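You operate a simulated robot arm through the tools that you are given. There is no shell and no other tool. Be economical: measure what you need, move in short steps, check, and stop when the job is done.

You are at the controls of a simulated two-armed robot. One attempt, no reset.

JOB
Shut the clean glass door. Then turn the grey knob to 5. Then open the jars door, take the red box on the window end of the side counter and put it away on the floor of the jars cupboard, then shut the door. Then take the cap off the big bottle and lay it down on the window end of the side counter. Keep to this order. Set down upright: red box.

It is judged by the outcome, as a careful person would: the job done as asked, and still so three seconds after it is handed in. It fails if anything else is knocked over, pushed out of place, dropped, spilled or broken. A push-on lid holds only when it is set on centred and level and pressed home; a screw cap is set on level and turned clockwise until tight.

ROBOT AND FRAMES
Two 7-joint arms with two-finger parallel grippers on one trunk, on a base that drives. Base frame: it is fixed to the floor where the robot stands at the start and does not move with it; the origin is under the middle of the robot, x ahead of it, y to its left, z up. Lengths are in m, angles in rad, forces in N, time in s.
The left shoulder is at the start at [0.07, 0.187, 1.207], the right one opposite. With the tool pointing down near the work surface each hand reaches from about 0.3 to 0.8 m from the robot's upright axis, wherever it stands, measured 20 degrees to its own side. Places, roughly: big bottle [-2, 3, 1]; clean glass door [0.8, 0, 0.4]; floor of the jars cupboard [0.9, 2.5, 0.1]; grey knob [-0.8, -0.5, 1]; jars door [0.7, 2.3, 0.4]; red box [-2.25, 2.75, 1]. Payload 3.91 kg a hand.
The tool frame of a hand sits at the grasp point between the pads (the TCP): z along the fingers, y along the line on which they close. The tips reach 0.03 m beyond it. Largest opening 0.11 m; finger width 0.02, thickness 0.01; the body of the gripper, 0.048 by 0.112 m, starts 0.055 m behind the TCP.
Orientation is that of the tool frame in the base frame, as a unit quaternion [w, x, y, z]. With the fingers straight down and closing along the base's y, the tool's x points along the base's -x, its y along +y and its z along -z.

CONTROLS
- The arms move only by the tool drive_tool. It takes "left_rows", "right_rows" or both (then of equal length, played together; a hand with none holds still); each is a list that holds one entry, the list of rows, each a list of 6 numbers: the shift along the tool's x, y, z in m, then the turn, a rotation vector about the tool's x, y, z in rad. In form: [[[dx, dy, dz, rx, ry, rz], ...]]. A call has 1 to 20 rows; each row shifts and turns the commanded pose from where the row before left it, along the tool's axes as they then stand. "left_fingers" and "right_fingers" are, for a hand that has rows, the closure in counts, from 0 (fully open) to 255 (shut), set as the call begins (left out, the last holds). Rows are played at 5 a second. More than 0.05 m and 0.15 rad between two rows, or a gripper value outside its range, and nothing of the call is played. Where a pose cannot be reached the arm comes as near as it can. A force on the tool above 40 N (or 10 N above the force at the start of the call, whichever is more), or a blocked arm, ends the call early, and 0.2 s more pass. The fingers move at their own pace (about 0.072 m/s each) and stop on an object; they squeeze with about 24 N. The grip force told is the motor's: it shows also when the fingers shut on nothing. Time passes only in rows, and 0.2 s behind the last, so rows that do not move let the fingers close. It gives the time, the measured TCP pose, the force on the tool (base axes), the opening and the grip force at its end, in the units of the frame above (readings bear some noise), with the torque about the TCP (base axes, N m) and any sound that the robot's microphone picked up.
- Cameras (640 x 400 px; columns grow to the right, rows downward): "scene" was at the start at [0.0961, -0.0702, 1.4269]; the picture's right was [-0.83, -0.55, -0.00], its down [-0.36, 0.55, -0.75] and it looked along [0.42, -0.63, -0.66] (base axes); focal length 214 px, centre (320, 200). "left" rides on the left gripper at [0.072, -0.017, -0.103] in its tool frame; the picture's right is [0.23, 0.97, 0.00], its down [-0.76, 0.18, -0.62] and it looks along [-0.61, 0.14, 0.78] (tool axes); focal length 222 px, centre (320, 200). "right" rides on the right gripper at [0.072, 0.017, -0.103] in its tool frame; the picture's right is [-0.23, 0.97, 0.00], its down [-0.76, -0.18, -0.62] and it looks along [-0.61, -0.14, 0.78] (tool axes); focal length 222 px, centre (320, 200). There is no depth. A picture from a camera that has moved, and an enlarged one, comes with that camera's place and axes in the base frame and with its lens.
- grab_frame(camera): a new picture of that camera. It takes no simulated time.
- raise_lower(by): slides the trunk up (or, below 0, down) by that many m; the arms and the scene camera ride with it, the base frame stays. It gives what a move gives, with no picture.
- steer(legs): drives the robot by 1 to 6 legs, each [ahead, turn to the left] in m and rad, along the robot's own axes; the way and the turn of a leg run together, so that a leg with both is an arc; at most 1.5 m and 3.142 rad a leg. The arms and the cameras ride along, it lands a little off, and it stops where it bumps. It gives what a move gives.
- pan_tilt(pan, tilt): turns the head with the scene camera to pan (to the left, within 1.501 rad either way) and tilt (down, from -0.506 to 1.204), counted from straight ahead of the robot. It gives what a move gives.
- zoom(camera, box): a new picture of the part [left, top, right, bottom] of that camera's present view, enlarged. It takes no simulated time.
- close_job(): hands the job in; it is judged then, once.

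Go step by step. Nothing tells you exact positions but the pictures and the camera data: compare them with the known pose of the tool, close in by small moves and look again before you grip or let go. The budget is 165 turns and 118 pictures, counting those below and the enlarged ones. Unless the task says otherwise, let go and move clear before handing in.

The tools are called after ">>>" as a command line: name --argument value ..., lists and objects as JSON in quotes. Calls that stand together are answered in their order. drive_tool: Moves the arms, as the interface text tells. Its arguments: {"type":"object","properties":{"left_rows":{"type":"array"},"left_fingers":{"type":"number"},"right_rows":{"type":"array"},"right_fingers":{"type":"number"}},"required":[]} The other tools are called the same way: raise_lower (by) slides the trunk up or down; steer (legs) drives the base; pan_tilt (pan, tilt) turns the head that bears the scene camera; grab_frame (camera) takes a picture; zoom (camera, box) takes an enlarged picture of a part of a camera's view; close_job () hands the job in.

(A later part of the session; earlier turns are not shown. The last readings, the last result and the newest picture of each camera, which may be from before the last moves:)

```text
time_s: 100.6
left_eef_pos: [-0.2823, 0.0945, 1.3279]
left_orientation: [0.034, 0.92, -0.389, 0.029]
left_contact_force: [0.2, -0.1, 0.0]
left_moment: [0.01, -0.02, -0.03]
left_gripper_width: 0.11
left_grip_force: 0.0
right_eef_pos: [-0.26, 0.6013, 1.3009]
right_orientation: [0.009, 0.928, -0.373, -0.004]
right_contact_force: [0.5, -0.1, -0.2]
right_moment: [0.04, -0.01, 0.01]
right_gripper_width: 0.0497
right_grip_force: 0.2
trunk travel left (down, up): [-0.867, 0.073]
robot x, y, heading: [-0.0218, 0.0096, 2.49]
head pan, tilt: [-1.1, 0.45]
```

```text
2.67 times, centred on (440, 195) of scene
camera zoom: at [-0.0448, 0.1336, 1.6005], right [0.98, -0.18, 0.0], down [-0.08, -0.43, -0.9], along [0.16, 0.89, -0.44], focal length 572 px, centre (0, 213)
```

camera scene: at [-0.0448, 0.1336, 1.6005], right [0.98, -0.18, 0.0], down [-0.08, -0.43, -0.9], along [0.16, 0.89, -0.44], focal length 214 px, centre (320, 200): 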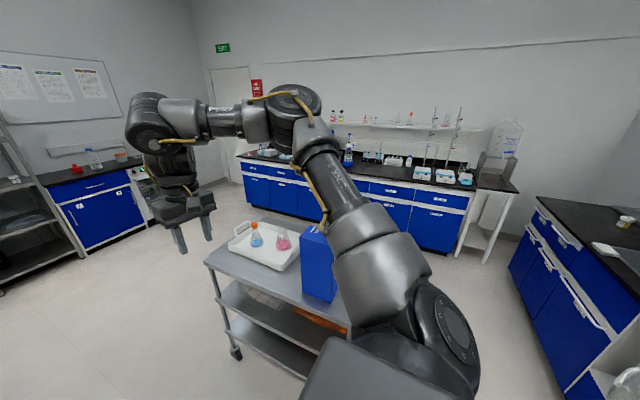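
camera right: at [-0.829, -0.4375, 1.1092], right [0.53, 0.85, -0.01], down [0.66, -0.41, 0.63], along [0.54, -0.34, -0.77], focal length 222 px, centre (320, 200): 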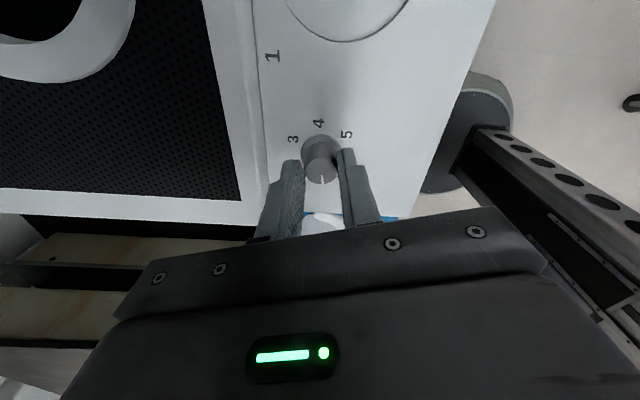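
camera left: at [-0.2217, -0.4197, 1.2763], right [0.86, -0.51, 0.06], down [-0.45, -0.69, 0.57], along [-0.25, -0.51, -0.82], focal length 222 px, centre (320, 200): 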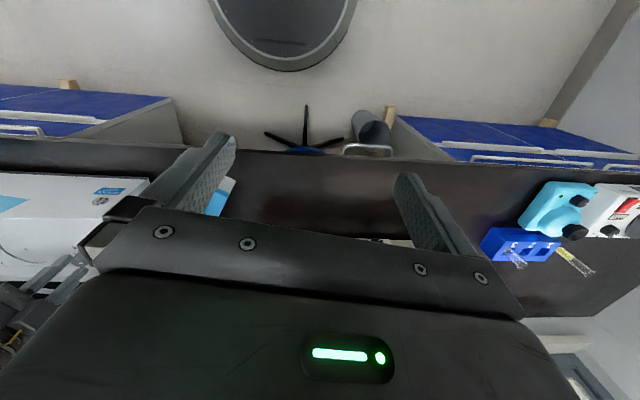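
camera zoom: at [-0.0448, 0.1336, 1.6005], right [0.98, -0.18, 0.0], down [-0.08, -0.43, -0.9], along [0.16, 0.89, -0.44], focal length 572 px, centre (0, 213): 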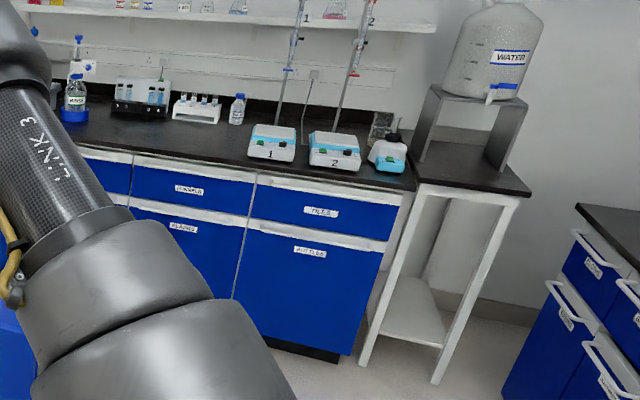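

The red box and the blue-capped big bottle are on the side counter by the shelves; the jars cupboard is in the long far counter beyond the trolley. I drive around the trolley's left end and look at the labels.

>>> steer --legs '[[1.35, 0], [0, -1.1]]'

>>> pan_tilt --pan -0.5 --tilt 0.4

>>> grab_frame --camera "scene"

```text
time_s: 110.1
left_eef_pos: [-1.1296, 1.1048, 1.3274]
left_orientation: [-0.044, -0.579, 0.814, -0.006]
left_contact_force: [-0.3, -0.1, 0.1]
left_moment: [0.03, 0.03, 0.0]
left_gripper_width: 0.11
left_grip_force: 0.0
right_eef_pos: [-0.6674, 1.3131, 1.3004]
right_orientation: [-0.004, -0.594, 0.805, 0.009]
right_contact_force: [-0.4, -0.2, 0.5]
right_moment: [-0.01, 0.0, -0.01]
right_gripper_width: 0.0496
right_grip_force: 0.1
trunk travel left (down, up): [-0.867, 0.073]
robot x, y, heading: [-1.0883, 0.8353, 1.384]
head pan, tilt: [-1.1, 0.45]
```

```text
time_s: 111.1
left_eef_pos: [-1.1295, 1.1062, 1.3285]
left_orientation: [-0.044, -0.58, 0.813, -0.007]
left_contact_force: [0.6, 0.1, -0.8]
left_moment: [0.0, 0.03, -0.02]
left_gripper_width: 0.11
left_grip_force: 0.0
right_eef_pos: [-0.6668, 1.313, 1.2997]
right_orientation: [-0.006, -0.593, 0.805, 0.007]
right_contact_force: [0.8, 0.5, 1.0]
right_moment: [-0.03, 0.03, 0.0]
right_gripper_width: 0.0496
right_grip_force: 0.1
trunk travel left (down, up): [-0.867, 0.073]
robot x, y, heading: [-1.0822, 0.8348, 1.381]
head pan, tilt: [-0.499, 0.4]
```

```text
66 pictures are left
camera scene: at [-1.0171, 0.9557, 1.6051], right [0.77, -0.64, 0.0], down [-0.25, -0.3, -0.92], along [0.59, 0.71, -0.39], focal length 214 px, centre (320, 200)
```

scene: 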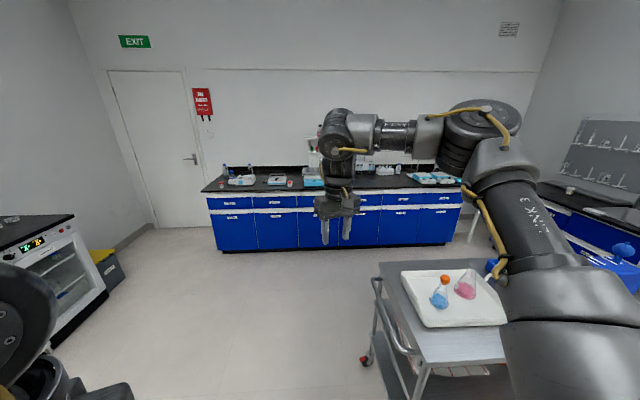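

>>> zoom --camera "scene" --box '[200, 185, 330, 255]'

>>> zoom --camera "scene" --box '[340, 170, 470, 255]'

```text
4.92 times, centred on (265, 220) of scene
camera zoom: at [-1.0171, 0.9557, 1.6051], right [0.77, -0.64, 0.0], down [-0.25, -0.3, -0.92], along [0.59, 0.71, -0.39], focal length 1056 px, centre (591, 102)
```

zoom: 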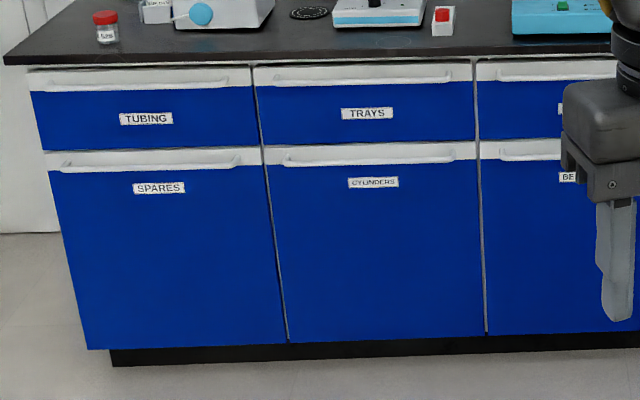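

```text
4.71 times, centred on (405, 212) of scene
camera zoom: at [-1.0171, 0.9557, 1.6051], right [0.77, -0.64, 0.0], down [-0.25, -0.3, -0.92], along [0.59, 0.71, -0.39], focal length 1009 px, centre (-80, 141)
```

zoom: 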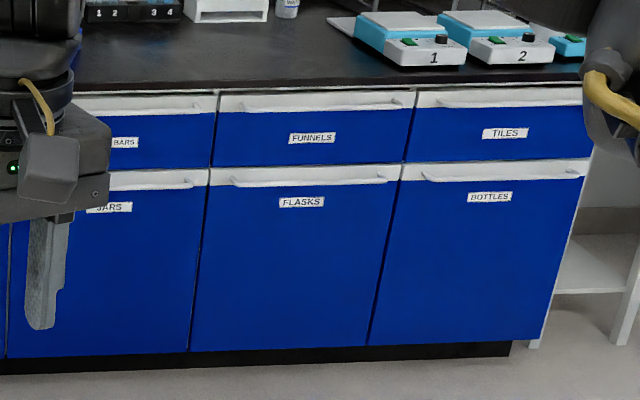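

JARS is the fourth door from the left (edges about [0.54,2.47] to [0.91,2.20], top z≈0.61). I drive around the trolley into the aisle in front of it.

>>> steer --legs '[[0, -0.07], [1.31, 0], [0, -1.71], [0.95, 0], [0, 1.344]]'

>>> pan_tilt --pan 0.0 --tilt 0.8

>>> grab_frame --camera "scene"

```text
time_s: 130.1
left_eef_pos: [0.1958, 1.9805, 1.3275]
left_orientation: [-0.045, -0.383, 0.923, 0.004]
left_contact_force: [-0.1, 0.4, -0.6]
left_moment: [0.0, -0.02, 0.02]
left_gripper_width: 0.1099
left_grip_force: 0.0
right_eef_pos: [0.7021, 1.9662, 1.3002]
right_orientation: [-0.004, -0.4, 0.916, 0.009]
right_contact_force: [0.4, -0.3, -0.2]
right_moment: [-0.02, -0.01, -0.03]
right_gripper_width: 0.0495
right_grip_force: 0.0
trunk travel left (down, up): [-0.867, 0.073]
robot x, y, heading: [0.1181, 1.7197, 0.932]
head pan, tilt: [-0.499, 0.4]
```

```text
time_s: 131.1
left_eef_pos: [0.1946, 1.9812, 1.3278]
left_orientation: [-0.044, -0.383, 0.923, 0.002]
left_contact_force: [0.2, 0.0, -0.6]
left_moment: [0.02, -0.01, 0.0]
left_gripper_width: 0.11
left_grip_force: 0.0
right_eef_pos: [0.7023, 1.9678, 1.2998]
right_orientation: [-0.004, -0.399, 0.917, 0.009]
right_contact_force: [-0.3, 0.5, 0.4]
right_moment: [0.05, -0.01, 0.0]
right_gripper_width: 0.0496
right_grip_force: 0.0
trunk travel left (down, up): [-0.867, 0.073]
robot x, y, heading: [0.1175, 1.7208, 0.934]
head pan, tilt: [0.0, 0.799]
```

```text
63 pictures are left
camera scene: at [0.195, 1.8238, 1.5701], right [0.8, -0.6, 0.0], down [-0.43, -0.57, -0.7], along [0.42, 0.56, -0.72], focal length 214 px, centre (320, 200)
```

scene: 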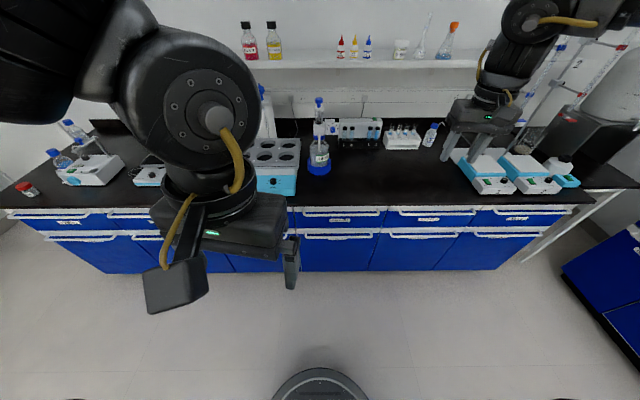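

>>> zoom --camera "scene" --box '[220, 190, 480, 290]'

```text
2.46 times, centred on (350, 240) of scene
camera zoom: at [0.195, 1.8238, 1.5701], right [0.8, -0.6, 0.0], down [-0.43, -0.57, -0.7], along [0.42, 0.56, -0.72], focal length 528 px, centre (246, 102)
```

zoom: 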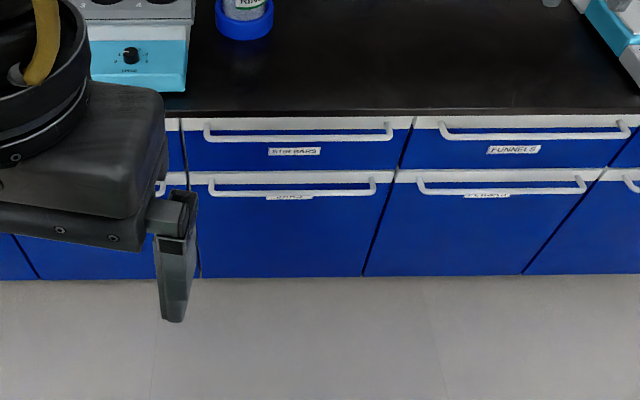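

The JARS label is under the handle at about [0.694,2.317,0.57]; robot stands square. I turn the right hand to point forward with the fingers closing vertically.

>>> drive_tool --right_rows '[[[0, 0.019, 0, 0, -0.1428, 0], [0, 0.019, 0, 0, -0.1428, 0], [0, 0.019, 0, 0, -0.1428, 0], [0, 0.019, 0, 0, -0.1428, 0], [0, 0.019, 0, 0, -0.1428, 0], [0, 0.019, 0, 0, -0.1428, 0], [0, 0.019, 0, 0, -0.1428, 0], [0, 0.019, 0, 0, -0.1428, 0], [0, 0.019, 0, 0, -0.1428, 0], [0, 0.019, 0, 0, -0.1428, 0], [0, 0.019, 0, 0, -0.1428, 0], [0, 0, 0, 0, 0, 0]]]' --right_fingers 0

>>> drive_tool --right_rows '[[[0, 0, 0, 0, 0, -0.1428], [0, 0, 0, 0, 0, -0.1428], [0, 0, 0, 0, 0, -0.1428], [0, 0, 0, 0, 0, -0.1428], [0, 0, 0, 0, 0, -0.1428], [0, 0, 0, 0, 0, -0.1428], [0, 0, 0, 0, 0, -0.1428], [0, 0, 0, 0, 0, -0.1428], [0, 0, 0, 0, 0, -0.1428], [0, 0, 0, 0, 0, -0.1428], [0, 0, 0, 0, 0, -0.1428], [0, 0, 0, 0, 0, 0]]]'

>>> grab_frame --camera "scene"

```text
time_s: 133.7
left_eef_pos: [0.1951, 1.9806, 1.3278]
left_orientation: [-0.045, -0.383, 0.922, 0.003]
left_contact_force: [0.2, -0.7, -0.2]
left_moment: [-0.03, 0.01, -0.01]
left_gripper_width: 0.1101
left_grip_force: 0.0
right_eef_pos: [0.6976, 2.1085, 1.4402]
right_orientation: [0.645, -0.279, 0.65, 0.288]
right_contact_force: [-1.2, 0.6, -0.2]
right_moment: [-0.01, 0.03, 0.01]
right_gripper_width: 0.11
right_grip_force: 0.1
right hand out of reach, approached as far as the arm can: row 4, 5, 6, 7, 8, 9, 10, 11
trunk travel left (down, up): [-0.867, 0.073]
robot x, y, heading: [0.1152, 1.7197, 0.935]
head pan, tilt: [0.0, 0.799]
```

```text
time_s: 136.3
left_eef_pos: [0.1945, 1.9811, 1.3269]
left_orientation: [-0.045, -0.383, 0.923, 0.003]
left_contact_force: [1.2, 0.2, 0.5]
left_moment: [0.01, -0.04, 0.01]
left_gripper_width: 0.1102
left_grip_force: 0.1
right_eef_pos: [0.6957, 2.1099, 1.4385]
right_orientation: [0.661, -0.656, 0.264, -0.253]
right_contact_force: [-1.1, -0.3, -0.5]
right_moment: [0.02, -0.01, 0.03]
right_gripper_width: 0.1101
right_grip_force: 0.0
trunk travel left (down, up): [-0.867, 0.073]
robot x, y, heading: [0.1177, 1.7189, 0.929]
head pan, tilt: [0.0, 0.799]
```

```text
61 pictures are left
camera scene: at [0.1951, 1.8237, 1.57], right [0.8, -0.6, 0.0], down [-0.43, -0.58, -0.7], along [0.42, 0.56, -0.72], focal length 214 px, centre (320, 200)
```

scene: 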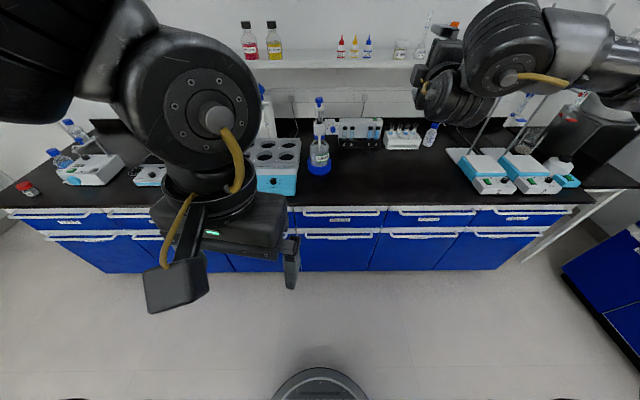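

The hand points forward with a vertical grip. I back up 8 cm, lower the trunk, and check.

>>> steer --legs '[[-0.08, 0]]'

>>> raise_lower --by -0.4

>>> raise_lower --by -0.4

>>> pan_tilt --pan -0.25 --tilt 0.35

>>> grab_frame --camera "scene"

```text
time_s: 137.3
left_eef_pos: [0.153, 1.9215, 1.3264]
left_orientation: [-0.047, -0.382, 0.923, 0.003]
left_contact_force: [0.2, 1.0, 0.4]
left_moment: [-0.03, 0.03, 0.0]
left_gripper_width: 0.1098
left_grip_force: 0.1
right_eef_pos: [0.6554, 2.0509, 1.4348]
right_orientation: [-0.658, 0.658, -0.266, 0.252]
right_contact_force: [0.2, 0.4, -1.4]
right_moment: [0.01, 0.02, -0.01]
right_gripper_width: 0.11
right_grip_force: 0.1
trunk travel left (down, up): [-0.867, 0.073]
robot x, y, heading: [0.069, 1.6536, 0.929]
head pan, tilt: [0.0, 0.799]
```

```text
time_s: 141.2
left_eef_pos: [0.1484, 1.9164, 0.9272]
left_orientation: [-0.044, -0.382, 0.923, 0.003]
left_contact_force: [-0.6, -0.5, 0.9]
left_moment: [0.03, 0.0, 0.03]
left_gripper_width: 0.1097
left_grip_force: 0.1
right_eef_pos: [0.6502, 2.0448, 1.0393]
right_orientation: [0.66, -0.656, 0.265, -0.252]
right_contact_force: [0.5, 0.2, -0.4]
right_moment: [-0.02, -0.06, 0.01]
right_gripper_width: 0.11
right_grip_force: 0.1
trunk travel left (down, up): [-0.467, 0.473]
robot x, y, heading: [0.0717, 1.6506, 0.931]
head pan, tilt: [0.0, 0.799]
```

```text
time_s: 145.0
left_eef_pos: [0.1487, 1.9171, 0.5283]
left_orientation: [-0.045, -0.382, 0.923, 0.002]
left_contact_force: [-0.3, 0.9, -0.1]
left_moment: [0.01, 0.02, 0.01]
left_gripper_width: 0.1101
left_grip_force: 0.1
right_eef_pos: [0.6505, 2.0445, 0.6404]
right_orientation: [0.66, -0.655, 0.266, -0.253]
right_contact_force: [0.6, 0.7, -0.6]
right_moment: [0.01, 0.02, -0.02]
right_gripper_width: 0.1101
right_grip_force: 0.0
trunk travel left (down, up): [-0.067, 0.873]
robot x, y, heading: [0.0711, 1.6569, 0.932]
head pan, tilt: [0.0, 0.799]
```

```text
time_s: 145.9
left_eef_pos: [0.1481, 1.9175, 0.5271]
left_orientation: [-0.045, -0.383, 0.923, 0.003]
left_contact_force: [-0.8, -0.2, -0.3]
left_moment: [-0.01, -0.01, -0.03]
left_gripper_width: 0.1099
left_grip_force: 0.1
right_eef_pos: [0.6506, 2.0442, 0.6397]
right_orientation: [0.66, -0.656, 0.265, -0.253]
right_contact_force: [-1.0, 0.0, 0.0]
right_moment: [0.02, -0.02, 0.01]
right_gripper_width: 0.1103
right_grip_force: 0.0
trunk travel left (down, up): [-0.067, 0.873]
robot x, y, heading: [0.0705, 1.6548, 0.927]
head pan, tilt: [-0.25, 0.351]
```

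```text
60 pictures are left
camera scene: at [0.1719, 1.7534, 0.8096], right [0.63, -0.78, 0.0], down [-0.27, -0.22, -0.94], along [0.73, 0.59, -0.34], focal length 214 px, centre (320, 200)
```

scene: 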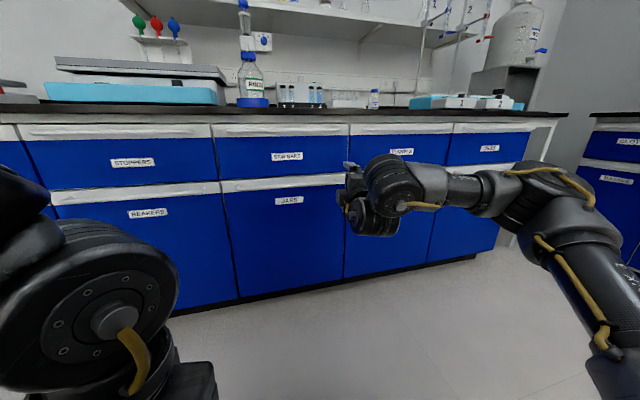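

>>> zoom --camera "scene" --box '[200, 150, 400, 250]'

>>> grab_frame --camera "right"

```text
3.20 times, centred on (300, 200) of scene
camera zoom: at [0.1719, 1.7534, 0.8096], right [0.63, -0.78, 0.0], down [-0.27, -0.22, -0.94], along [0.73, 0.59, -0.34], focal length 686 px, centre (384, 200)
```

zoom: 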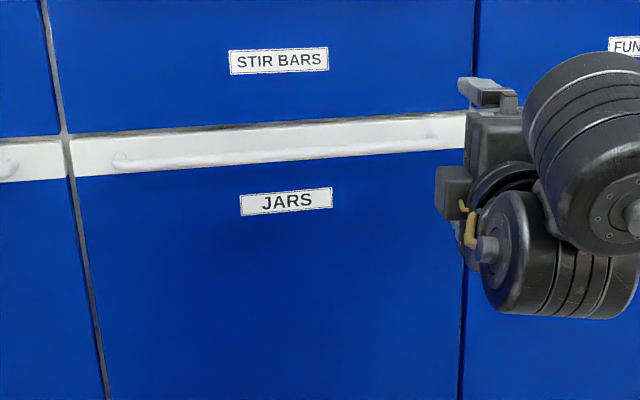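

```text
58 pictures are left
camera right: at [0.6337, 1.9183, 0.6225], right [-0.18, 0.17, -0.97], down [-0.98, 0.06, 0.19], along [0.09, 0.98, 0.15], focal length 222 px, centre (320, 200)
```

right: 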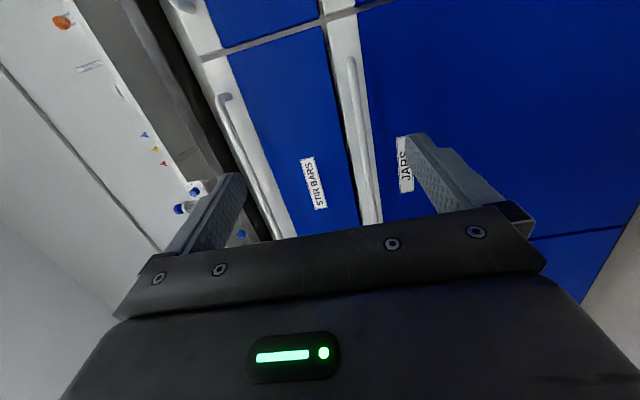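

The bar is at z≈0.597, centre about [0.683,2.312]. I align the hand: yaw +0.12, shift left 13 cm and down 4.3 cm, still short of the door.

>>> drive_tool --right_rows '[[[0, 0, 0, 0, -0.06, 0], [0, 0, 0, 0, -0.06, 0], [-0.033, 0.011, 0, 0, 0, 0], [-0.033, 0.011, 0, 0, 0, 0], [-0.033, 0.011, 0, 0, 0, 0], [-0.032, 0.011, 0, 0, 0, 0], [0, 0, 0, 0, 0, 0]]]'

>>> grab_frame --camera "right"

```text
time_s: 147.5
left_eef_pos: [0.1466, 1.9181, 0.5277]
left_orientation: [-0.044, -0.383, 0.923, 0.003]
left_contact_force: [-0.3, 0.2, -0.4]
left_moment: [0.02, 0.02, -0.02]
left_gripper_width: 0.1101
left_grip_force: 0.1
right_eef_pos: [0.6198, 2.0847, 0.6049]
right_orientation: [0.676, -0.669, 0.225, -0.212]
right_contact_force: [0.3, -0.2, -0.2]
right_moment: [-0.02, 0.01, -0.01]
right_gripper_width: 0.1099
right_grip_force: 0.1
right hand out of reach, approached as far as the arm can: row 4, 5, 6
trunk travel left (down, up): [-0.067, 0.873]
robot x, y, heading: [0.0703, 1.6523, 0.929]
head pan, tilt: [-0.25, 0.351]
```

```text
57 pictures are left
camera right: at [0.6189, 1.9576, 0.5884], right [-0.2, 0.15, -0.97], down [-0.98, -0.06, 0.19], along [-0.03, 0.99, 0.16], focal length 222 px, centre (320, 200)
```

right: 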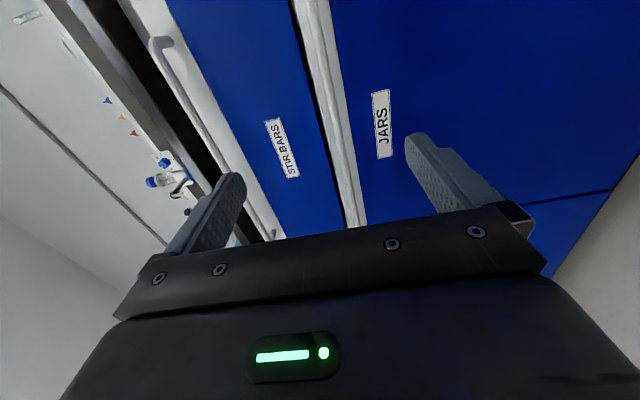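

The hand height is right. I turn the base 0.12 left to centre on the bar, then drive in 12 cm and check.

>>> steer --legs '[[0, 0.12], [0.12, 0]]'

>>> grab_frame --camera "right"

>>> zoom --camera "scene" --box '[220, 130, 480, 260]'

```text
time_s: 149.3
left_eef_pos: [0.1755, 2.0293, 0.5281]
left_orientation: [-0.045, -0.437, 0.898, 0.001]
left_contact_force: [0.1, -0.3, -0.3]
left_moment: [0.03, -0.03, -0.02]
left_gripper_width: 0.1099
left_grip_force: 0.1
right_eef_pos: [0.6246, 2.2527, 0.6062]
right_orientation: [0.687, -0.682, 0.182, -0.171]
right_contact_force: [0.7, 0.6, -0.7]
right_moment: [0.0, -0.02, -0.02]
right_gripper_width: 0.11
right_grip_force: 0.0
trunk travel left (down, up): [-0.067, 0.873]
robot x, y, heading: [0.1289, 1.7596, 1.047]
head pan, tilt: [-0.25, 0.351]
```

```text
56 pictures are left
camera right: at [0.6382, 2.1254, 0.5884], right [-0.21, 0.12, -0.97], down [-0.97, -0.18, 0.19], along [-0.15, 0.98, 0.16], focal length 222 px, centre (320, 200)
```

right: 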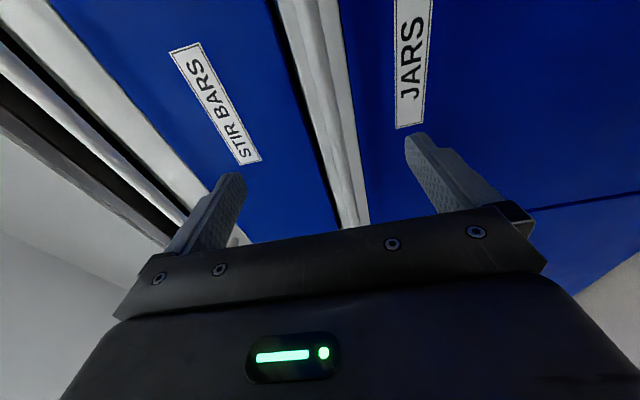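

```text
2.46 times, centred on (350, 195) of scene
camera zoom: at [0.2192, 1.8693, 0.8096], right [0.72, -0.7, 0.0], down [-0.24, -0.25, -0.94], along [0.65, 0.67, -0.34], focal length 528 px, centre (246, 212)
```

zoom: 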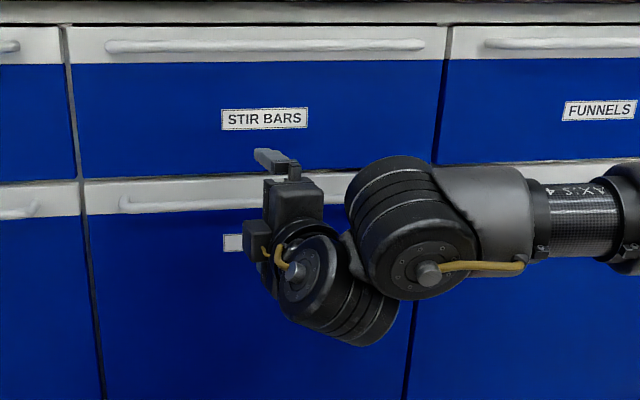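

On line with the bar. I drive 7 cm further so the bar is between the pads, then close.

>>> steer --legs '[[0.07, 0]]'

>>> drive_tool --right_rows '[[[0, 0, 0, 0, 0, 0], [0, 0, 0, 0, 0, 0], [0, 0, 0, 0, 0, 0], [0, 0, 0, 0, 0, 0]]]' --right_fingers 255

>>> grab_frame --camera "right"

```text
time_s: 150.3
left_eef_pos: [0.2104, 2.0912, 0.5266]
left_orientation: [-0.045, -0.438, 0.898, 0.0]
left_contact_force: [0.0, -0.1, -0.2]
left_moment: [-0.01, 0.0, -0.02]
left_gripper_width: 0.11
left_grip_force: 0.1
right_eef_pos: [0.6592, 2.3146, 0.6062]
right_orientation: [0.688, -0.681, 0.183, -0.17]
right_contact_force: [0.8, 0.2, -0.3]
right_moment: [0.0, 0.02, -0.01]
right_gripper_width: 0.1098
right_grip_force: 0.1
trunk travel left (down, up): [-0.067, 0.873]
robot x, y, heading: [0.1664, 1.8221, 1.05]
head pan, tilt: [-0.25, 0.351]
```

```text
time_s: 151.3
left_eef_pos: [0.2117, 2.0915, 0.5273]
left_orientation: [-0.047, -0.437, 0.898, 0.0]
left_contact_force: [-1.1, -0.5, 0.0]
left_moment: [0.03, 0.0, 0.02]
left_gripper_width: 0.1103
left_grip_force: 0.1
right_eef_pos: [0.6577, 2.3135, 0.5927]
right_orientation: [-0.678, 0.693, -0.179, 0.17]
right_contact_force: [-1.7, -0.7, -13.2]
right_moment: [-0.11, -0.17, -0.7]
right_gripper_width: 0.0129
right_grip_force: 24.2
trunk travel left (down, up): [-0.067, 0.873]
robot x, y, heading: [0.1651, 1.816, 1.054]
head pan, tilt: [-0.25, 0.351]
stopped in row 4 (right hand): the force on the tool passed its limit at 45 N (the readings are from after the stop); the commanded pose is now the measured one
```

```text
54 pictures are left
camera right: at [0.6736, 2.187, 0.5791], right [-0.22, 0.09, -0.97], down [-0.96, -0.18, 0.2], along [-0.16, 0.98, 0.13], focal length 222 px, centre (320, 200)
```

right: 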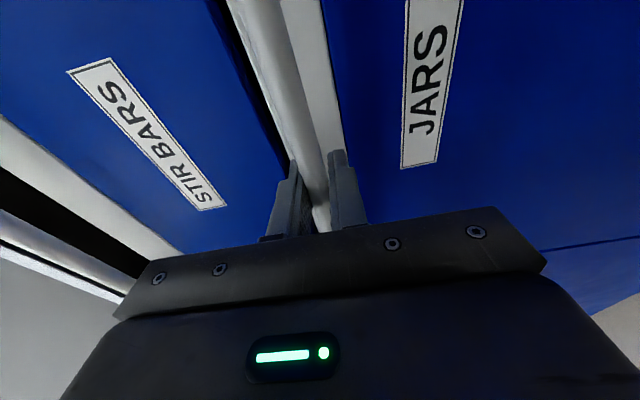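

The bar (12.9 mm) is gripped at z≈0.593. I pull by backing the base 10 cm.

>>> steer --legs '[[-0.1, 0]]'

>>> grab_frame --camera "scene"

```text
time_s: 152.4
left_eef_pos: [0.1754, 2.0268, 0.5279]
left_orientation: [-0.046, -0.436, 0.899, 0.0]
left_contact_force: [-0.5, 0.2, 0.0]
left_moment: [0.0, -0.02, 0.01]
left_gripper_width: 0.1101
left_grip_force: 0.1
right_eef_pos: [0.6308, 2.247, 0.5931]
right_orientation: [-0.676, 0.692, -0.181, 0.177]
right_contact_force: [3.2, 2.1, -3.4]
right_moment: [-0.15, -0.14, 0.7]
right_gripper_width: 0.0125
right_grip_force: 44.5
trunk travel left (down, up): [-0.067, 0.873]
robot x, y, heading: [0.1288, 1.7544, 1.045]
head pan, tilt: [-0.25, 0.351]
stopped in leg 1: the force on the tool passed its limit at 76 N (the readings are from after the stop); the commanded pose is now the measured one
```

```text
53 pictures are left
camera scene: at [0.2186, 1.8668, 0.8098], right [0.71, -0.7, 0.0], down [-0.24, -0.25, -0.94], along [0.66, 0.67, -0.34], focal length 214 px, centre (320, 200)
```

scene: 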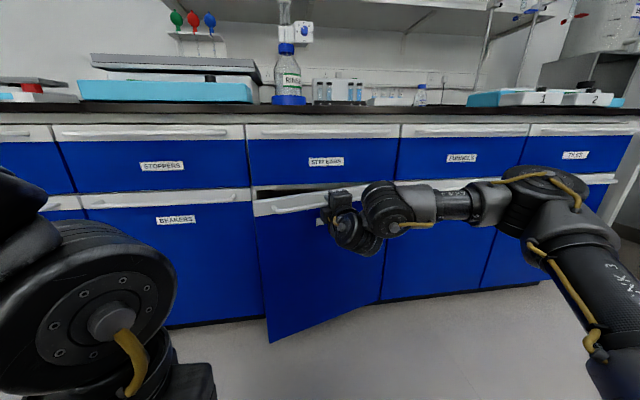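

The door opens, hinged on the right (now ~15°). I keep pulling with a slight arc to follow it.

>>> steer --legs '[[-0.09, -0.07]]'

>>> drive_tool --right_rows '[[[0, 0, 0, 0, 0, 0], [0, 0, 0, 0, 0, 0], [0, 0, 0, 0, 0, 0], [0, 0, -0.03, 0, 0, 0], [0, 0, -0.03, 0, 0, 0]]]' --right_fingers 0

>>> grab_frame --camera "scene"

```text
time_s: 153.6
left_eef_pos: [0.1475, 1.9516, 0.527]
left_orientation: [-0.046, -0.405, 0.913, 0.002]
left_contact_force: [0.4, 0.2, -0.4]
left_moment: [0.01, 0.0, -0.07]
left_gripper_width: 0.11
left_grip_force: 0.2
right_eef_pos: [0.6249, 2.1395, 0.5929]
right_orientation: [-0.669, 0.683, -0.208, 0.209]
right_contact_force: [1.7, 3.1, -1.9]
right_moment: [-0.01, -0.58, 0.46]
right_gripper_width: 0.0126
right_grip_force: 45.3
trunk travel left (down, up): [-0.067, 0.873]
robot x, y, heading: [0.0849, 1.6881, 0.975]
head pan, tilt: [-0.25, 0.351]
stopped in leg 1: the force on the tool passed its limit at 48 N (the readings are from after the stop); the commanded pose is now the measured one
```

```text
time_s: 154.8
left_eef_pos: [0.1478, 1.9512, 0.5279]
left_orientation: [-0.044, -0.405, 0.913, 0.002]
left_contact_force: [-0.1, 0.1, 0.7]
left_moment: [-0.02, -0.03, -0.03]
left_gripper_width: 0.1097
left_grip_force: 0.0
right_eef_pos: [0.6112, 2.0932, 0.6048]
right_orientation: [-0.67, 0.682, -0.208, 0.206]
right_contact_force: [0.6, 0.0, 0.0]
right_moment: [0.03, 0.0, 0.05]
right_gripper_width: 0.1101
right_grip_force: 0.1
right hand out of reach, approached as far as the arm can: row 4, 5
trunk travel left (down, up): [-0.067, 0.873]
robot x, y, heading: [0.0874, 1.6861, 0.975]
head pan, tilt: [-0.25, 0.351]
```

```text
52 pictures are left
camera scene: at [0.1812, 1.7887, 0.8098], right [0.66, -0.75, 0.0], down [-0.26, -0.23, -0.94], along [0.7, 0.62, -0.34], focal length 214 px, centre (320, 200)
```

scene: 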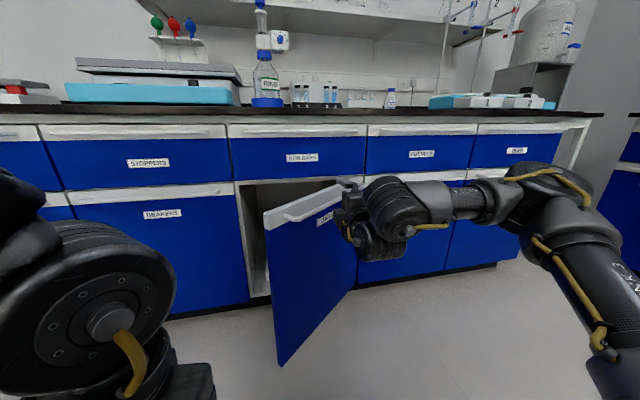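

The door is ~36° open. I lift the right hand over the door top, turn left, drop behind the free edge with fingers shut, and will sweep the door open by turning right.

>>> raise_lower --by 0.13

>>> drive_tool --right_rows '[[[0, 0, 0, 0, 0, 0], [0, 0, 0, 0, 0, 0], [0, 0, 0, 0, 0, 0], [0, 0, 0, 0, 0, 0]]]' --right_fingers 255

>>> steer --legs '[[0, 0.45]]'

>>> raise_lower --by -0.19

>>> pan_tilt --pan -0.4 --tilt 0.45

>>> grab_frame --camera "scene"

```text
time_s: 156.4
left_eef_pos: [0.1485, 1.9513, 0.6569]
left_orientation: [-0.045, -0.405, 0.913, 0.002]
left_contact_force: [0.0, 0.3, -0.2]
left_moment: [-0.04, -0.02, 0.0]
left_gripper_width: 0.11
left_grip_force: 0.1
right_eef_pos: [0.613, 2.0928, 0.7329]
right_orientation: [-0.669, 0.683, -0.208, 0.206]
right_contact_force: [-0.6, -0.6, -0.4]
right_moment: [-0.03, -0.01, 0.0]
right_gripper_width: 0.1098
right_grip_force: 0.0
trunk travel left (down, up): [-0.197, 0.743]
robot x, y, heading: [0.0822, 1.6915, 0.975]
head pan, tilt: [-0.25, 0.351]
```

```text
time_s: 157.4
left_eef_pos: [0.149, 1.9514, 0.6582]
left_orientation: [-0.044, -0.406, 0.913, 0.002]
left_contact_force: [-0.2, 0.5, -0.6]
left_moment: [0.0, 0.02, -0.01]
left_gripper_width: 0.1099
left_grip_force: 0.1
right_eef_pos: [0.6115, 2.0925, 0.7348]
right_orientation: [-0.67, 0.683, -0.208, 0.206]
right_contact_force: [0.3, -0.4, -0.2]
right_moment: [0.01, -0.05, 0.0]
right_gripper_width: 0.0
right_grip_force: 23.7
trunk travel left (down, up): [-0.197, 0.743]
robot x, y, heading: [0.087, 1.6849, 0.981]
head pan, tilt: [-0.25, 0.351]
```

```text
time_s: 159.1
left_eef_pos: [0.0252, 1.9511, 0.6581]
left_orientation: [-0.044, -0.6, 0.798, -0.008]
left_contact_force: [-0.1, 0.1, 0.1]
left_moment: [-0.01, -0.02, 0.01]
left_gripper_width: 0.1099
left_grip_force: 0.0
right_eef_pos: [0.3813, 2.2826, 0.7342]
right_orientation: [-0.699, 0.712, -0.049, 0.05]
right_contact_force: [-0.6, -0.8, -0.3]
right_moment: [0.04, -0.04, 0.02]
right_gripper_width: 0.0
right_grip_force: 23.3
trunk travel left (down, up): [-0.197, 0.743]
robot x, y, heading: [0.0859, 1.6833, 1.425]
head pan, tilt: [-0.25, 0.351]
```

```text
time_s: 160.2
left_eef_pos: [0.0267, 1.9527, 0.5596]
left_orientation: [-0.045, -0.601, 0.798, -0.008]
left_contact_force: [-0.6, 0.8, -0.6]
left_moment: [-0.01, 0.03, 0.01]
left_gripper_width: 0.1098
left_grip_force: 0.2
right_eef_pos: [0.3801, 2.2805, 0.6449]
right_orientation: [-0.705, 0.705, -0.045, 0.055]
right_contact_force: [-0.5, 0.6, 11.0]
right_moment: [-1.17, -0.63, -0.12]
right_gripper_width: 0.0002
right_grip_force: 23.9
trunk travel left (down, up): [-0.099, 0.841]
robot x, y, heading: [0.0861, 1.6843, 1.431]
head pan, tilt: [-0.25, 0.351]
stopped: the force on the tool passed its limit at 57 N (the readings are from after the stop); the commanded pose is now the measured one
```

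```text
time_s: 160.9
left_eef_pos: [0.0242, 1.9517, 0.5592]
left_orientation: [-0.044, -0.601, 0.798, -0.009]
left_contact_force: [-0.3, -0.6, 1.1]
left_moment: [0.0, 0.0, -0.04]
left_gripper_width: 0.11
left_grip_force: 0.0
right_eef_pos: [0.3798, 2.282, 0.6455]
right_orientation: [-0.705, 0.706, -0.045, 0.056]
right_contact_force: [-0.9, -0.5, 12.1]
right_moment: [-1.39, -0.78, -0.12]
right_gripper_width: 0.0001
right_grip_force: 23.7
trunk travel left (down, up): [-0.099, 0.841]
robot x, y, heading: [0.0851, 1.6847, 1.427]
head pan, tilt: [-0.4, 0.45]
```

```text
51 pictures are left
camera scene: at [0.1377, 1.8134, 0.8331], right [0.86, -0.52, 0.0], down [-0.22, -0.37, -0.9], along [0.46, 0.77, -0.43], focal length 214 px, centre (320, 200)
```

scene: 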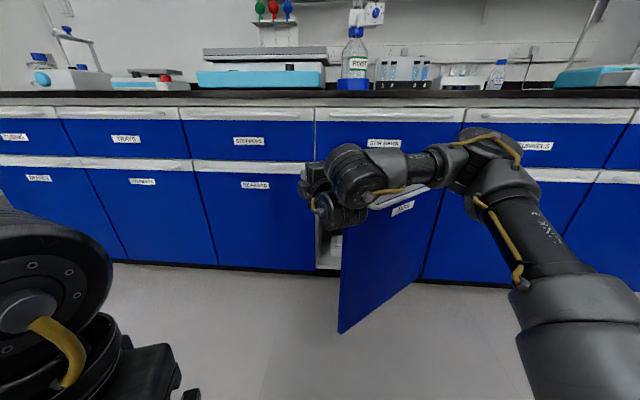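

The wrist caught on the door's top. I raise, turn further left, lower again, then nudge ahead.

>>> raise_lower --by 0.1

>>> steer --legs '[[0, 0.22]]'

>>> raise_lower --by -0.17

>>> pan_tilt --pan -0.5 --tilt 0.45

>>> grab_frame --camera "scene"

```text
time_s: 162.3
left_eef_pos: [0.0262, 1.9523, 0.6597]
left_orientation: [-0.045, -0.6, 0.799, -0.009]
left_contact_force: [-0.3, 0.1, 0.2]
left_moment: [-0.01, 0.0, 0.01]
left_gripper_width: 0.1098
left_grip_force: 0.0
right_eef_pos: [0.3819, 2.2808, 0.7451]
right_orientation: [-0.704, 0.707, -0.045, 0.055]
right_contact_force: [-0.2, 0.5, -0.3]
right_moment: [0.02, 0.0, -0.01]
right_gripper_width: 0.0
right_grip_force: 23.8
trunk travel left (down, up): [-0.199, 0.741]
robot x, y, heading: [0.0813, 1.6847, 1.43]
head pan, tilt: [-0.4, 0.45]
```

```text
time_s: 163.4
left_eef_pos: [-0.0312, 1.9325, 0.6587]
left_orientation: [-0.043, -0.684, 0.728, -0.013]
left_contact_force: [-0.7, 0.4, -0.4]
left_moment: [-0.02, 0.0, 0.03]
left_gripper_width: 0.1103
left_grip_force: 0.0
right_eef_pos: [0.2441, 2.3323, 0.7445]
right_orientation: [-0.706, 0.707, 0.031, -0.022]
right_contact_force: [0.9, 0.3, 1.2]
right_moment: [-0.03, -0.02, 0.01]
right_gripper_width: 0.0
right_grip_force: 23.4
trunk travel left (down, up): [-0.199, 0.741]
robot x, y, heading: [0.0851, 1.6819, 1.649]
head pan, tilt: [-0.4, 0.45]
```

```text
time_s: 165.4
left_eef_pos: [-0.0302, 1.934, 0.4894]
left_orientation: [-0.044, -0.684, 0.728, -0.013]
left_contact_force: [0.3, -0.1, -0.4]
left_moment: [0.0, 0.01, 0.01]
left_gripper_width: 0.1102
left_grip_force: 0.0
right_eef_pos: [0.2449, 2.3321, 0.5753]
right_orientation: [-0.706, 0.707, 0.032, -0.021]
right_contact_force: [-0.2, -0.1, -0.2]
right_moment: [-0.01, -0.01, 0.0]
right_gripper_width: 0.0
right_grip_force: 23.8
trunk travel left (down, up): [-0.029, 0.911]
robot x, y, heading: [0.0857, 1.6861, 1.649]
head pan, tilt: [-0.4, 0.45]
```

```text
time_s: 166.0
left_eef_pos: [-0.0306, 1.9328, 0.4912]
left_orientation: [-0.044, -0.684, 0.728, -0.014]
left_contact_force: [0.9, -0.4, 0.2]
left_moment: [-0.02, -0.01, -0.02]
left_gripper_width: 0.1104
left_grip_force: 0.0
right_eef_pos: [0.2452, 2.3313, 0.5739]
right_orientation: [-0.706, 0.707, 0.031, -0.022]
right_contact_force: [0.1, 0.3, 0.5]
right_moment: [0.03, 0.03, -0.01]
right_gripper_width: 0.0001
right_grip_force: 23.7
trunk travel left (down, up): [-0.029, 0.911]
robot x, y, heading: [0.0864, 1.6855, 1.645]
head pan, tilt: [-0.499, 0.45]
```

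```text
50 pictures are left
camera scene: at [0.1177, 1.8195, 0.7628], right [0.91, -0.41, 0.0], down [-0.18, -0.4, -0.9], along [0.37, 0.82, -0.44], focal length 214 px, centre (320, 200)
```

scene: 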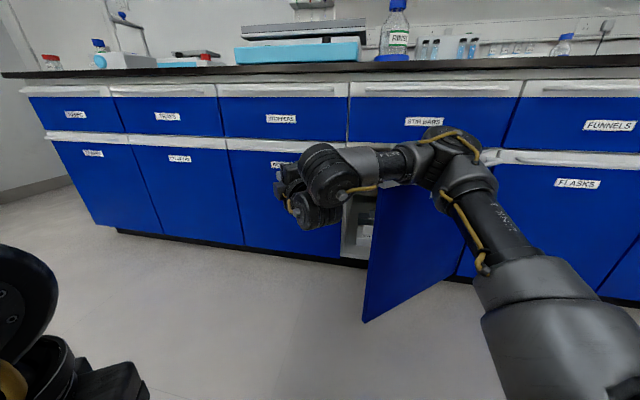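

The hand is left of the door at z≈0.57. I sweep right by turning the base in two steps.

>>> steer --legs '[[0.03, 0], [0, -0.5]]'

>>> grab_frame --camera "scene"

```text
time_s: 168.3
left_eef_pos: [0.099, 1.9889, 0.492]
left_orientation: [-0.044, -0.482, 0.875, -0.002]
left_contact_force: [-0.5, -0.3, 0.1]
left_moment: [0.01, -0.01, -0.02]
left_gripper_width: 0.11
left_grip_force: 0.2
right_eef_pos: [0.534, 2.2044, 0.5786]
right_orientation: [0.691, -0.691, 0.146, -0.155]
right_contact_force: [-0.2, -0.3, 0.0]
right_moment: [0.0, 0.04, 0.01]
right_gripper_width: 0.0003
right_grip_force: 23.8
trunk travel left (down, up): [-0.029, 0.911]
robot x, y, heading: [0.0842, 1.7172, 1.145]
head pan, tilt: [-0.499, 0.45]
```

```text
49 pictures are left
camera scene: at [0.1739, 1.816, 0.7639], right [0.6, -0.8, 0.0], down [-0.34, -0.26, -0.9], along [0.72, 0.54, -0.43], focal length 214 px, centre (320, 200)
```

scene: 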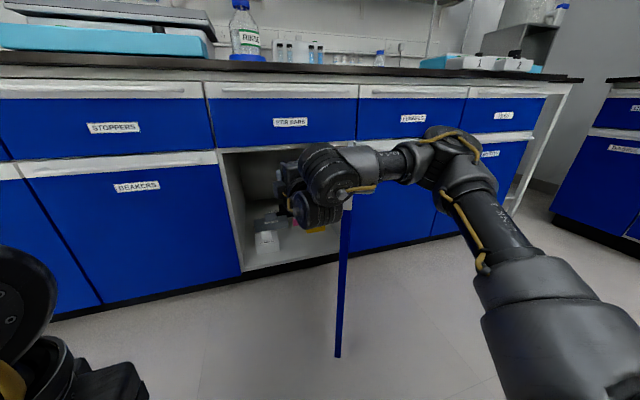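

The door is swinging open. I continue turning right.

>>> steer --legs '[[0, -0.45]]'

>>> pan_tilt --pan 0.1 --tilt 0.55

>>> grab_frame --camera "scene"

```text
time_s: 170.0
left_eef_pos: [0.2154, 1.9538, 0.4905]
left_orientation: [-0.045, -0.277, 0.96, 0.008]
left_contact_force: [-0.5, -0.3, -0.8]
left_moment: [0.02, 0.0, 0.02]
left_gripper_width: 0.1102
left_grip_force: 0.0
right_eef_pos: [0.7021, 1.9638, 0.5767]
right_orientation: [-0.64, 0.642, -0.296, 0.303]
right_contact_force: [-0.3, -0.2, 0.7]
right_moment: [0.05, -0.02, 0.0]
right_gripper_width: 0.0
right_grip_force: 23.7
trunk travel left (down, up): [-0.029, 0.911]
robot x, y, heading: [0.0804, 1.7134, 0.697]
head pan, tilt: [-0.499, 0.45]
```

```text
time_s: 171.0
left_eef_pos: [0.216, 1.9554, 0.4892]
left_orientation: [-0.045, -0.278, 0.96, 0.008]
left_contact_force: [0.1, -0.3, 0.5]
left_moment: [0.0, 0.0, -0.05]
left_gripper_width: 0.1101
left_grip_force: 0.1
right_eef_pos: [0.7015, 1.9639, 0.5762]
right_orientation: [-0.64, 0.642, -0.296, 0.302]
right_contact_force: [-0.4, -0.5, -0.1]
right_moment: [0.03, -0.01, -0.01]
right_gripper_width: 0.0001
right_grip_force: 23.7
trunk travel left (down, up): [-0.029, 0.911]
robot x, y, heading: [0.0828, 1.7145, 0.698]
head pan, tilt: [0.099, 0.55]
```

```text
48 pictures are left
camera scene: at [0.1826, 1.813, 0.7538], right [0.72, -0.7, 0.0], down [-0.36, -0.37, -0.85], along [0.59, 0.61, -0.52], focal length 214 px, centre (320, 200)
```

scene: 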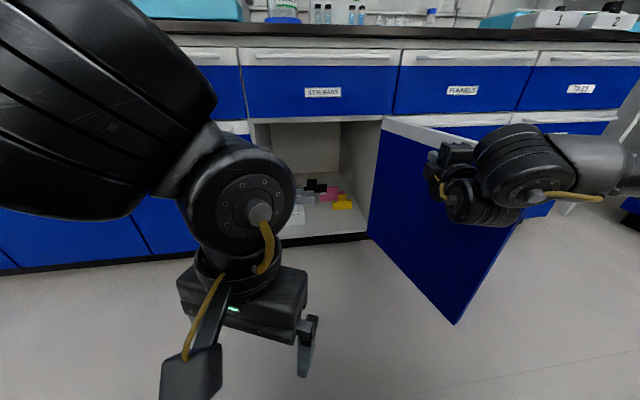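

The door is about 90° open. I push it a bit further, then zoom into the cupboard.

>>> steer --legs '[[0, -0.2]]'

>>> pan_tilt --pan 0.35 --tilt 0.5

>>> zoom --camera "scene" --box '[240, 100, 500, 280]'

```text
time_s: 172.1
left_eef_pos: [0.246, 1.9342, 0.4901]
left_orientation: [-0.044, -0.211, 0.976, 0.011]
left_contact_force: [-0.8, 0.0, 0.0]
left_moment: [0.0, -0.02, -0.02]
left_gripper_width: 0.1099
left_grip_force: 0.1
right_eef_pos: [0.719, 1.8874, 0.5772]
right_orientation: [0.625, -0.623, 0.331, -0.334]
right_contact_force: [-1.6, -0.3, 1.1]
right_moment: [0.0, -0.01, 0.01]
right_gripper_width: 0.0001
right_grip_force: 23.9
trunk travel left (down, up): [-0.029, 0.911]
robot x, y, heading: [0.0836, 1.7157, 0.566]
head pan, tilt: [0.099, 0.55]
stopped in leg 1: the force on the tool passed its limit at 124 N (the readings are from after the stop); the commanded pose is now the measured one
```

```text
time_s: 172.8
left_eef_pos: [0.2468, 1.9346, 0.4895]
left_orientation: [-0.044, -0.211, 0.976, 0.011]
left_contact_force: [0.0, -0.6, 0.7]
left_moment: [-0.03, -0.03, 0.01]
left_gripper_width: 0.1098
left_grip_force: 0.0
right_eef_pos: [0.7189, 1.8869, 0.5763]
right_orientation: [0.624, -0.624, 0.331, -0.334]
right_contact_force: [-3.8, 0.3, 0.4]
right_moment: [0.05, -0.04, 0.05]
right_gripper_width: 0.0
right_grip_force: 24.7
trunk travel left (down, up): [-0.029, 0.911]
robot x, y, heading: [0.0823, 1.7135, 0.567]
head pan, tilt: [0.351, 0.499]
```

```text
2.22 times, centred on (370, 190) of scene
camera zoom: at [0.1787, 1.8156, 0.7584], right [0.79, -0.61, 0.0], down [-0.29, -0.38, -0.88], along [0.53, 0.7, -0.48], focal length 477 px, centre (209, 222)
```

zoom: 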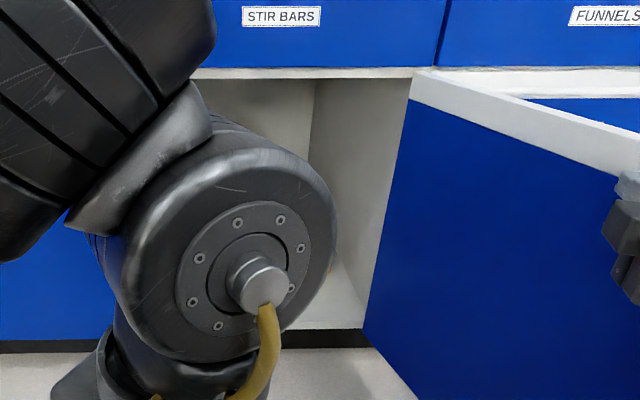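

The door is at its stop. I back off it, raise the trunk and drive out of the aisle toward the side counter.

>>> steer --legs '[[0, 0.15]]'

>>> raise_lower --by 0.4

>>> raise_lower --by 0.36

>>> steer --legs '[[0, 2.03], [0.93, 0], [0, -0.16], [0.45, 0]]'

>>> pan_tilt --pan -0.15 --tilt 0.55

>>> grab_frame --camera "scene"

```text
time_s: 173.9
left_eef_pos: [0.2123, 1.9557, 0.4895]
left_orientation: [-0.045, -0.283, 0.958, 0.007]
left_contact_force: [-0.2, -0.4, 0.4]
left_moment: [-0.01, 0.02, 0.01]
left_gripper_width: 0.1101
left_grip_force: 0.1
right_eef_pos: [0.6866, 1.9802, 0.5755]
right_orientation: [-0.647, 0.647, -0.284, 0.287]
right_contact_force: [-0.2, 0.0, -0.5]
right_moment: [0.02, 0.03, -0.04]
right_gripper_width: 0.0
right_grip_force: 23.8
trunk travel left (down, up): [-0.029, 0.911]
robot x, y, heading: [0.0824, 1.7191, 0.719]
head pan, tilt: [0.351, 0.499]
```

```text
time_s: 177.7
left_eef_pos: [0.2128, 1.9563, 0.8907]
left_orientation: [-0.046, -0.284, 0.958, 0.007]
left_contact_force: [-0.7, -0.6, -0.2]
left_moment: [0.01, -0.02, -0.04]
left_gripper_width: 0.1099
left_grip_force: 0.0
right_eef_pos: [0.6868, 1.9804, 0.976]
right_orientation: [0.647, -0.646, 0.284, -0.287]
right_contact_force: [-0.4, -0.4, -0.3]
right_moment: [-0.02, 0.01, -0.01]
right_gripper_width: 0.0
right_grip_force: 24.4
trunk travel left (down, up): [-0.429, 0.511]
robot x, y, heading: [0.0825, 1.716, 0.715]
head pan, tilt: [0.351, 0.499]
```

```text
time_s: 181.2
left_eef_pos: [0.212, 1.9568, 1.2502]
left_orientation: [-0.045, -0.283, 0.958, 0.007]
left_contact_force: [0.9, -0.6, -1.2]
left_moment: [-0.01, 0.01, 0.01]
left_gripper_width: 0.11
left_grip_force: 0.0
right_eef_pos: [0.6878, 1.9806, 1.3367]
right_orientation: [0.647, -0.647, 0.284, -0.287]
right_contact_force: [0.2, 0.3, -0.5]
right_moment: [0.0, 0.03, -0.01]
right_gripper_width: 0.0
right_grip_force: 23.6
trunk travel left (down, up): [-0.789, 0.151]
robot x, y, heading: [0.0825, 1.7162, 0.715]
head pan, tilt: [0.351, 0.499]
```

```text
time_s: 188.0
left_eef_pos: [-0.3278, 1.7659, 1.2506]
left_orientation: [0.029, 0.97, -0.241, 0.033]
left_contact_force: [0.8, 0.2, 0.9]
left_moment: [0.04, 0.01, 0.02]
left_gripper_width: 0.1098
left_grip_force: 0.1
right_eef_pos: [-0.5826, 2.1679, 1.3358]
right_orientation: [-0.568, 0.57, 0.421, -0.418]
right_contact_force: [-0.3, -0.2, 0.1]
right_moment: [0.0, 0.0, -0.04]
right_gripper_width: 0.0
right_grip_force: 24.0
trunk travel left (down, up): [-0.789, 0.151]
robot x, y, heading: [-0.051, 1.7809, 2.882]
head pan, tilt: [0.351, 0.499]
stopped in leg 2: the robot was blocked; the commanded pose is now the measured one
```

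```text
time_s: 188.9
left_eef_pos: [-0.3286, 1.7701, 1.2492]
left_orientation: [0.029, 0.969, -0.241, 0.035]
left_contact_force: [0.4, 0.0, 0.1]
left_moment: [-0.02, -0.01, 0.0]
left_gripper_width: 0.1104
left_grip_force: 0.1
right_eef_pos: [-0.5828, 2.1741, 1.3333]
right_orientation: [-0.567, 0.572, 0.42, -0.418]
right_contact_force: [0.2, 0.2, 0.5]
right_moment: [0.01, -0.01, -0.01]
right_gripper_width: 0.0002
right_grip_force: 24.2
trunk travel left (down, up): [-0.789, 0.151]
robot x, y, heading: [-0.0545, 1.7805, 2.882]
head pan, tilt: [-0.15, 0.55]
```

```text
46 pictures are left
camera scene: at [-0.185, 1.828, 1.5137], right [0.4, 0.92, 0.0], down [0.48, -0.21, -0.85], along [-0.78, 0.34, -0.52], focal length 214 px, centre (320, 200)
```

scene: 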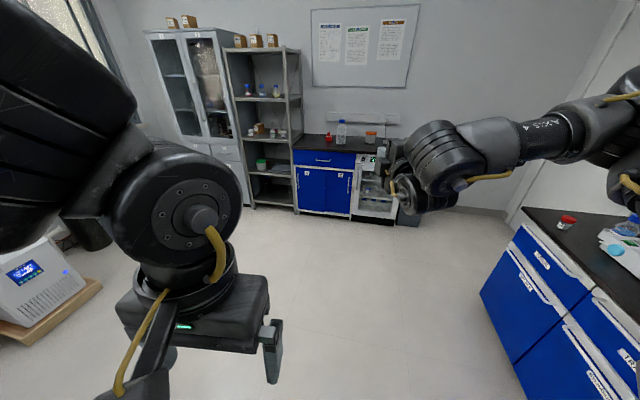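

The base was blocked after 15 cm, probably by the trolley on my left. I look there.

>>> pan_tilt --pan 1.2 --tilt 0.8

>>> grab_frame --camera "scene"

```text
time_s: 190.4
left_eef_pos: [-0.3286, 1.7689, 1.2502]
left_orientation: [0.029, 0.97, -0.241, 0.034]
left_contact_force: [-0.2, 0.4, 0.6]
left_moment: [-0.01, -0.01, 0.01]
left_gripper_width: 0.1099
left_grip_force: 0.0
right_eef_pos: [-0.5838, 2.1717, 1.3335]
right_orientation: [-0.567, 0.572, 0.42, -0.417]
right_contact_force: [0.5, -0.2, 0.5]
right_moment: [-0.02, -0.02, 0.01]
right_gripper_width: 0.0001
right_grip_force: 23.6
trunk travel left (down, up): [-0.789, 0.151]
robot x, y, heading: [-0.0508, 1.7746, 2.879]
head pan, tilt: [1.201, 0.799]
```

```text
45 pictures are left
camera scene: at [-0.1507, 1.7258, 1.4924], right [-0.81, 0.59, 0.0], down [0.42, 0.58, -0.7], along [-0.41, -0.56, -0.72], focal length 214 px, centre (320, 200)
```

scene: 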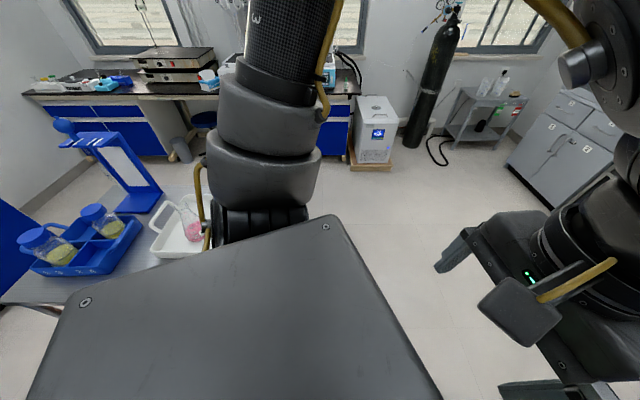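

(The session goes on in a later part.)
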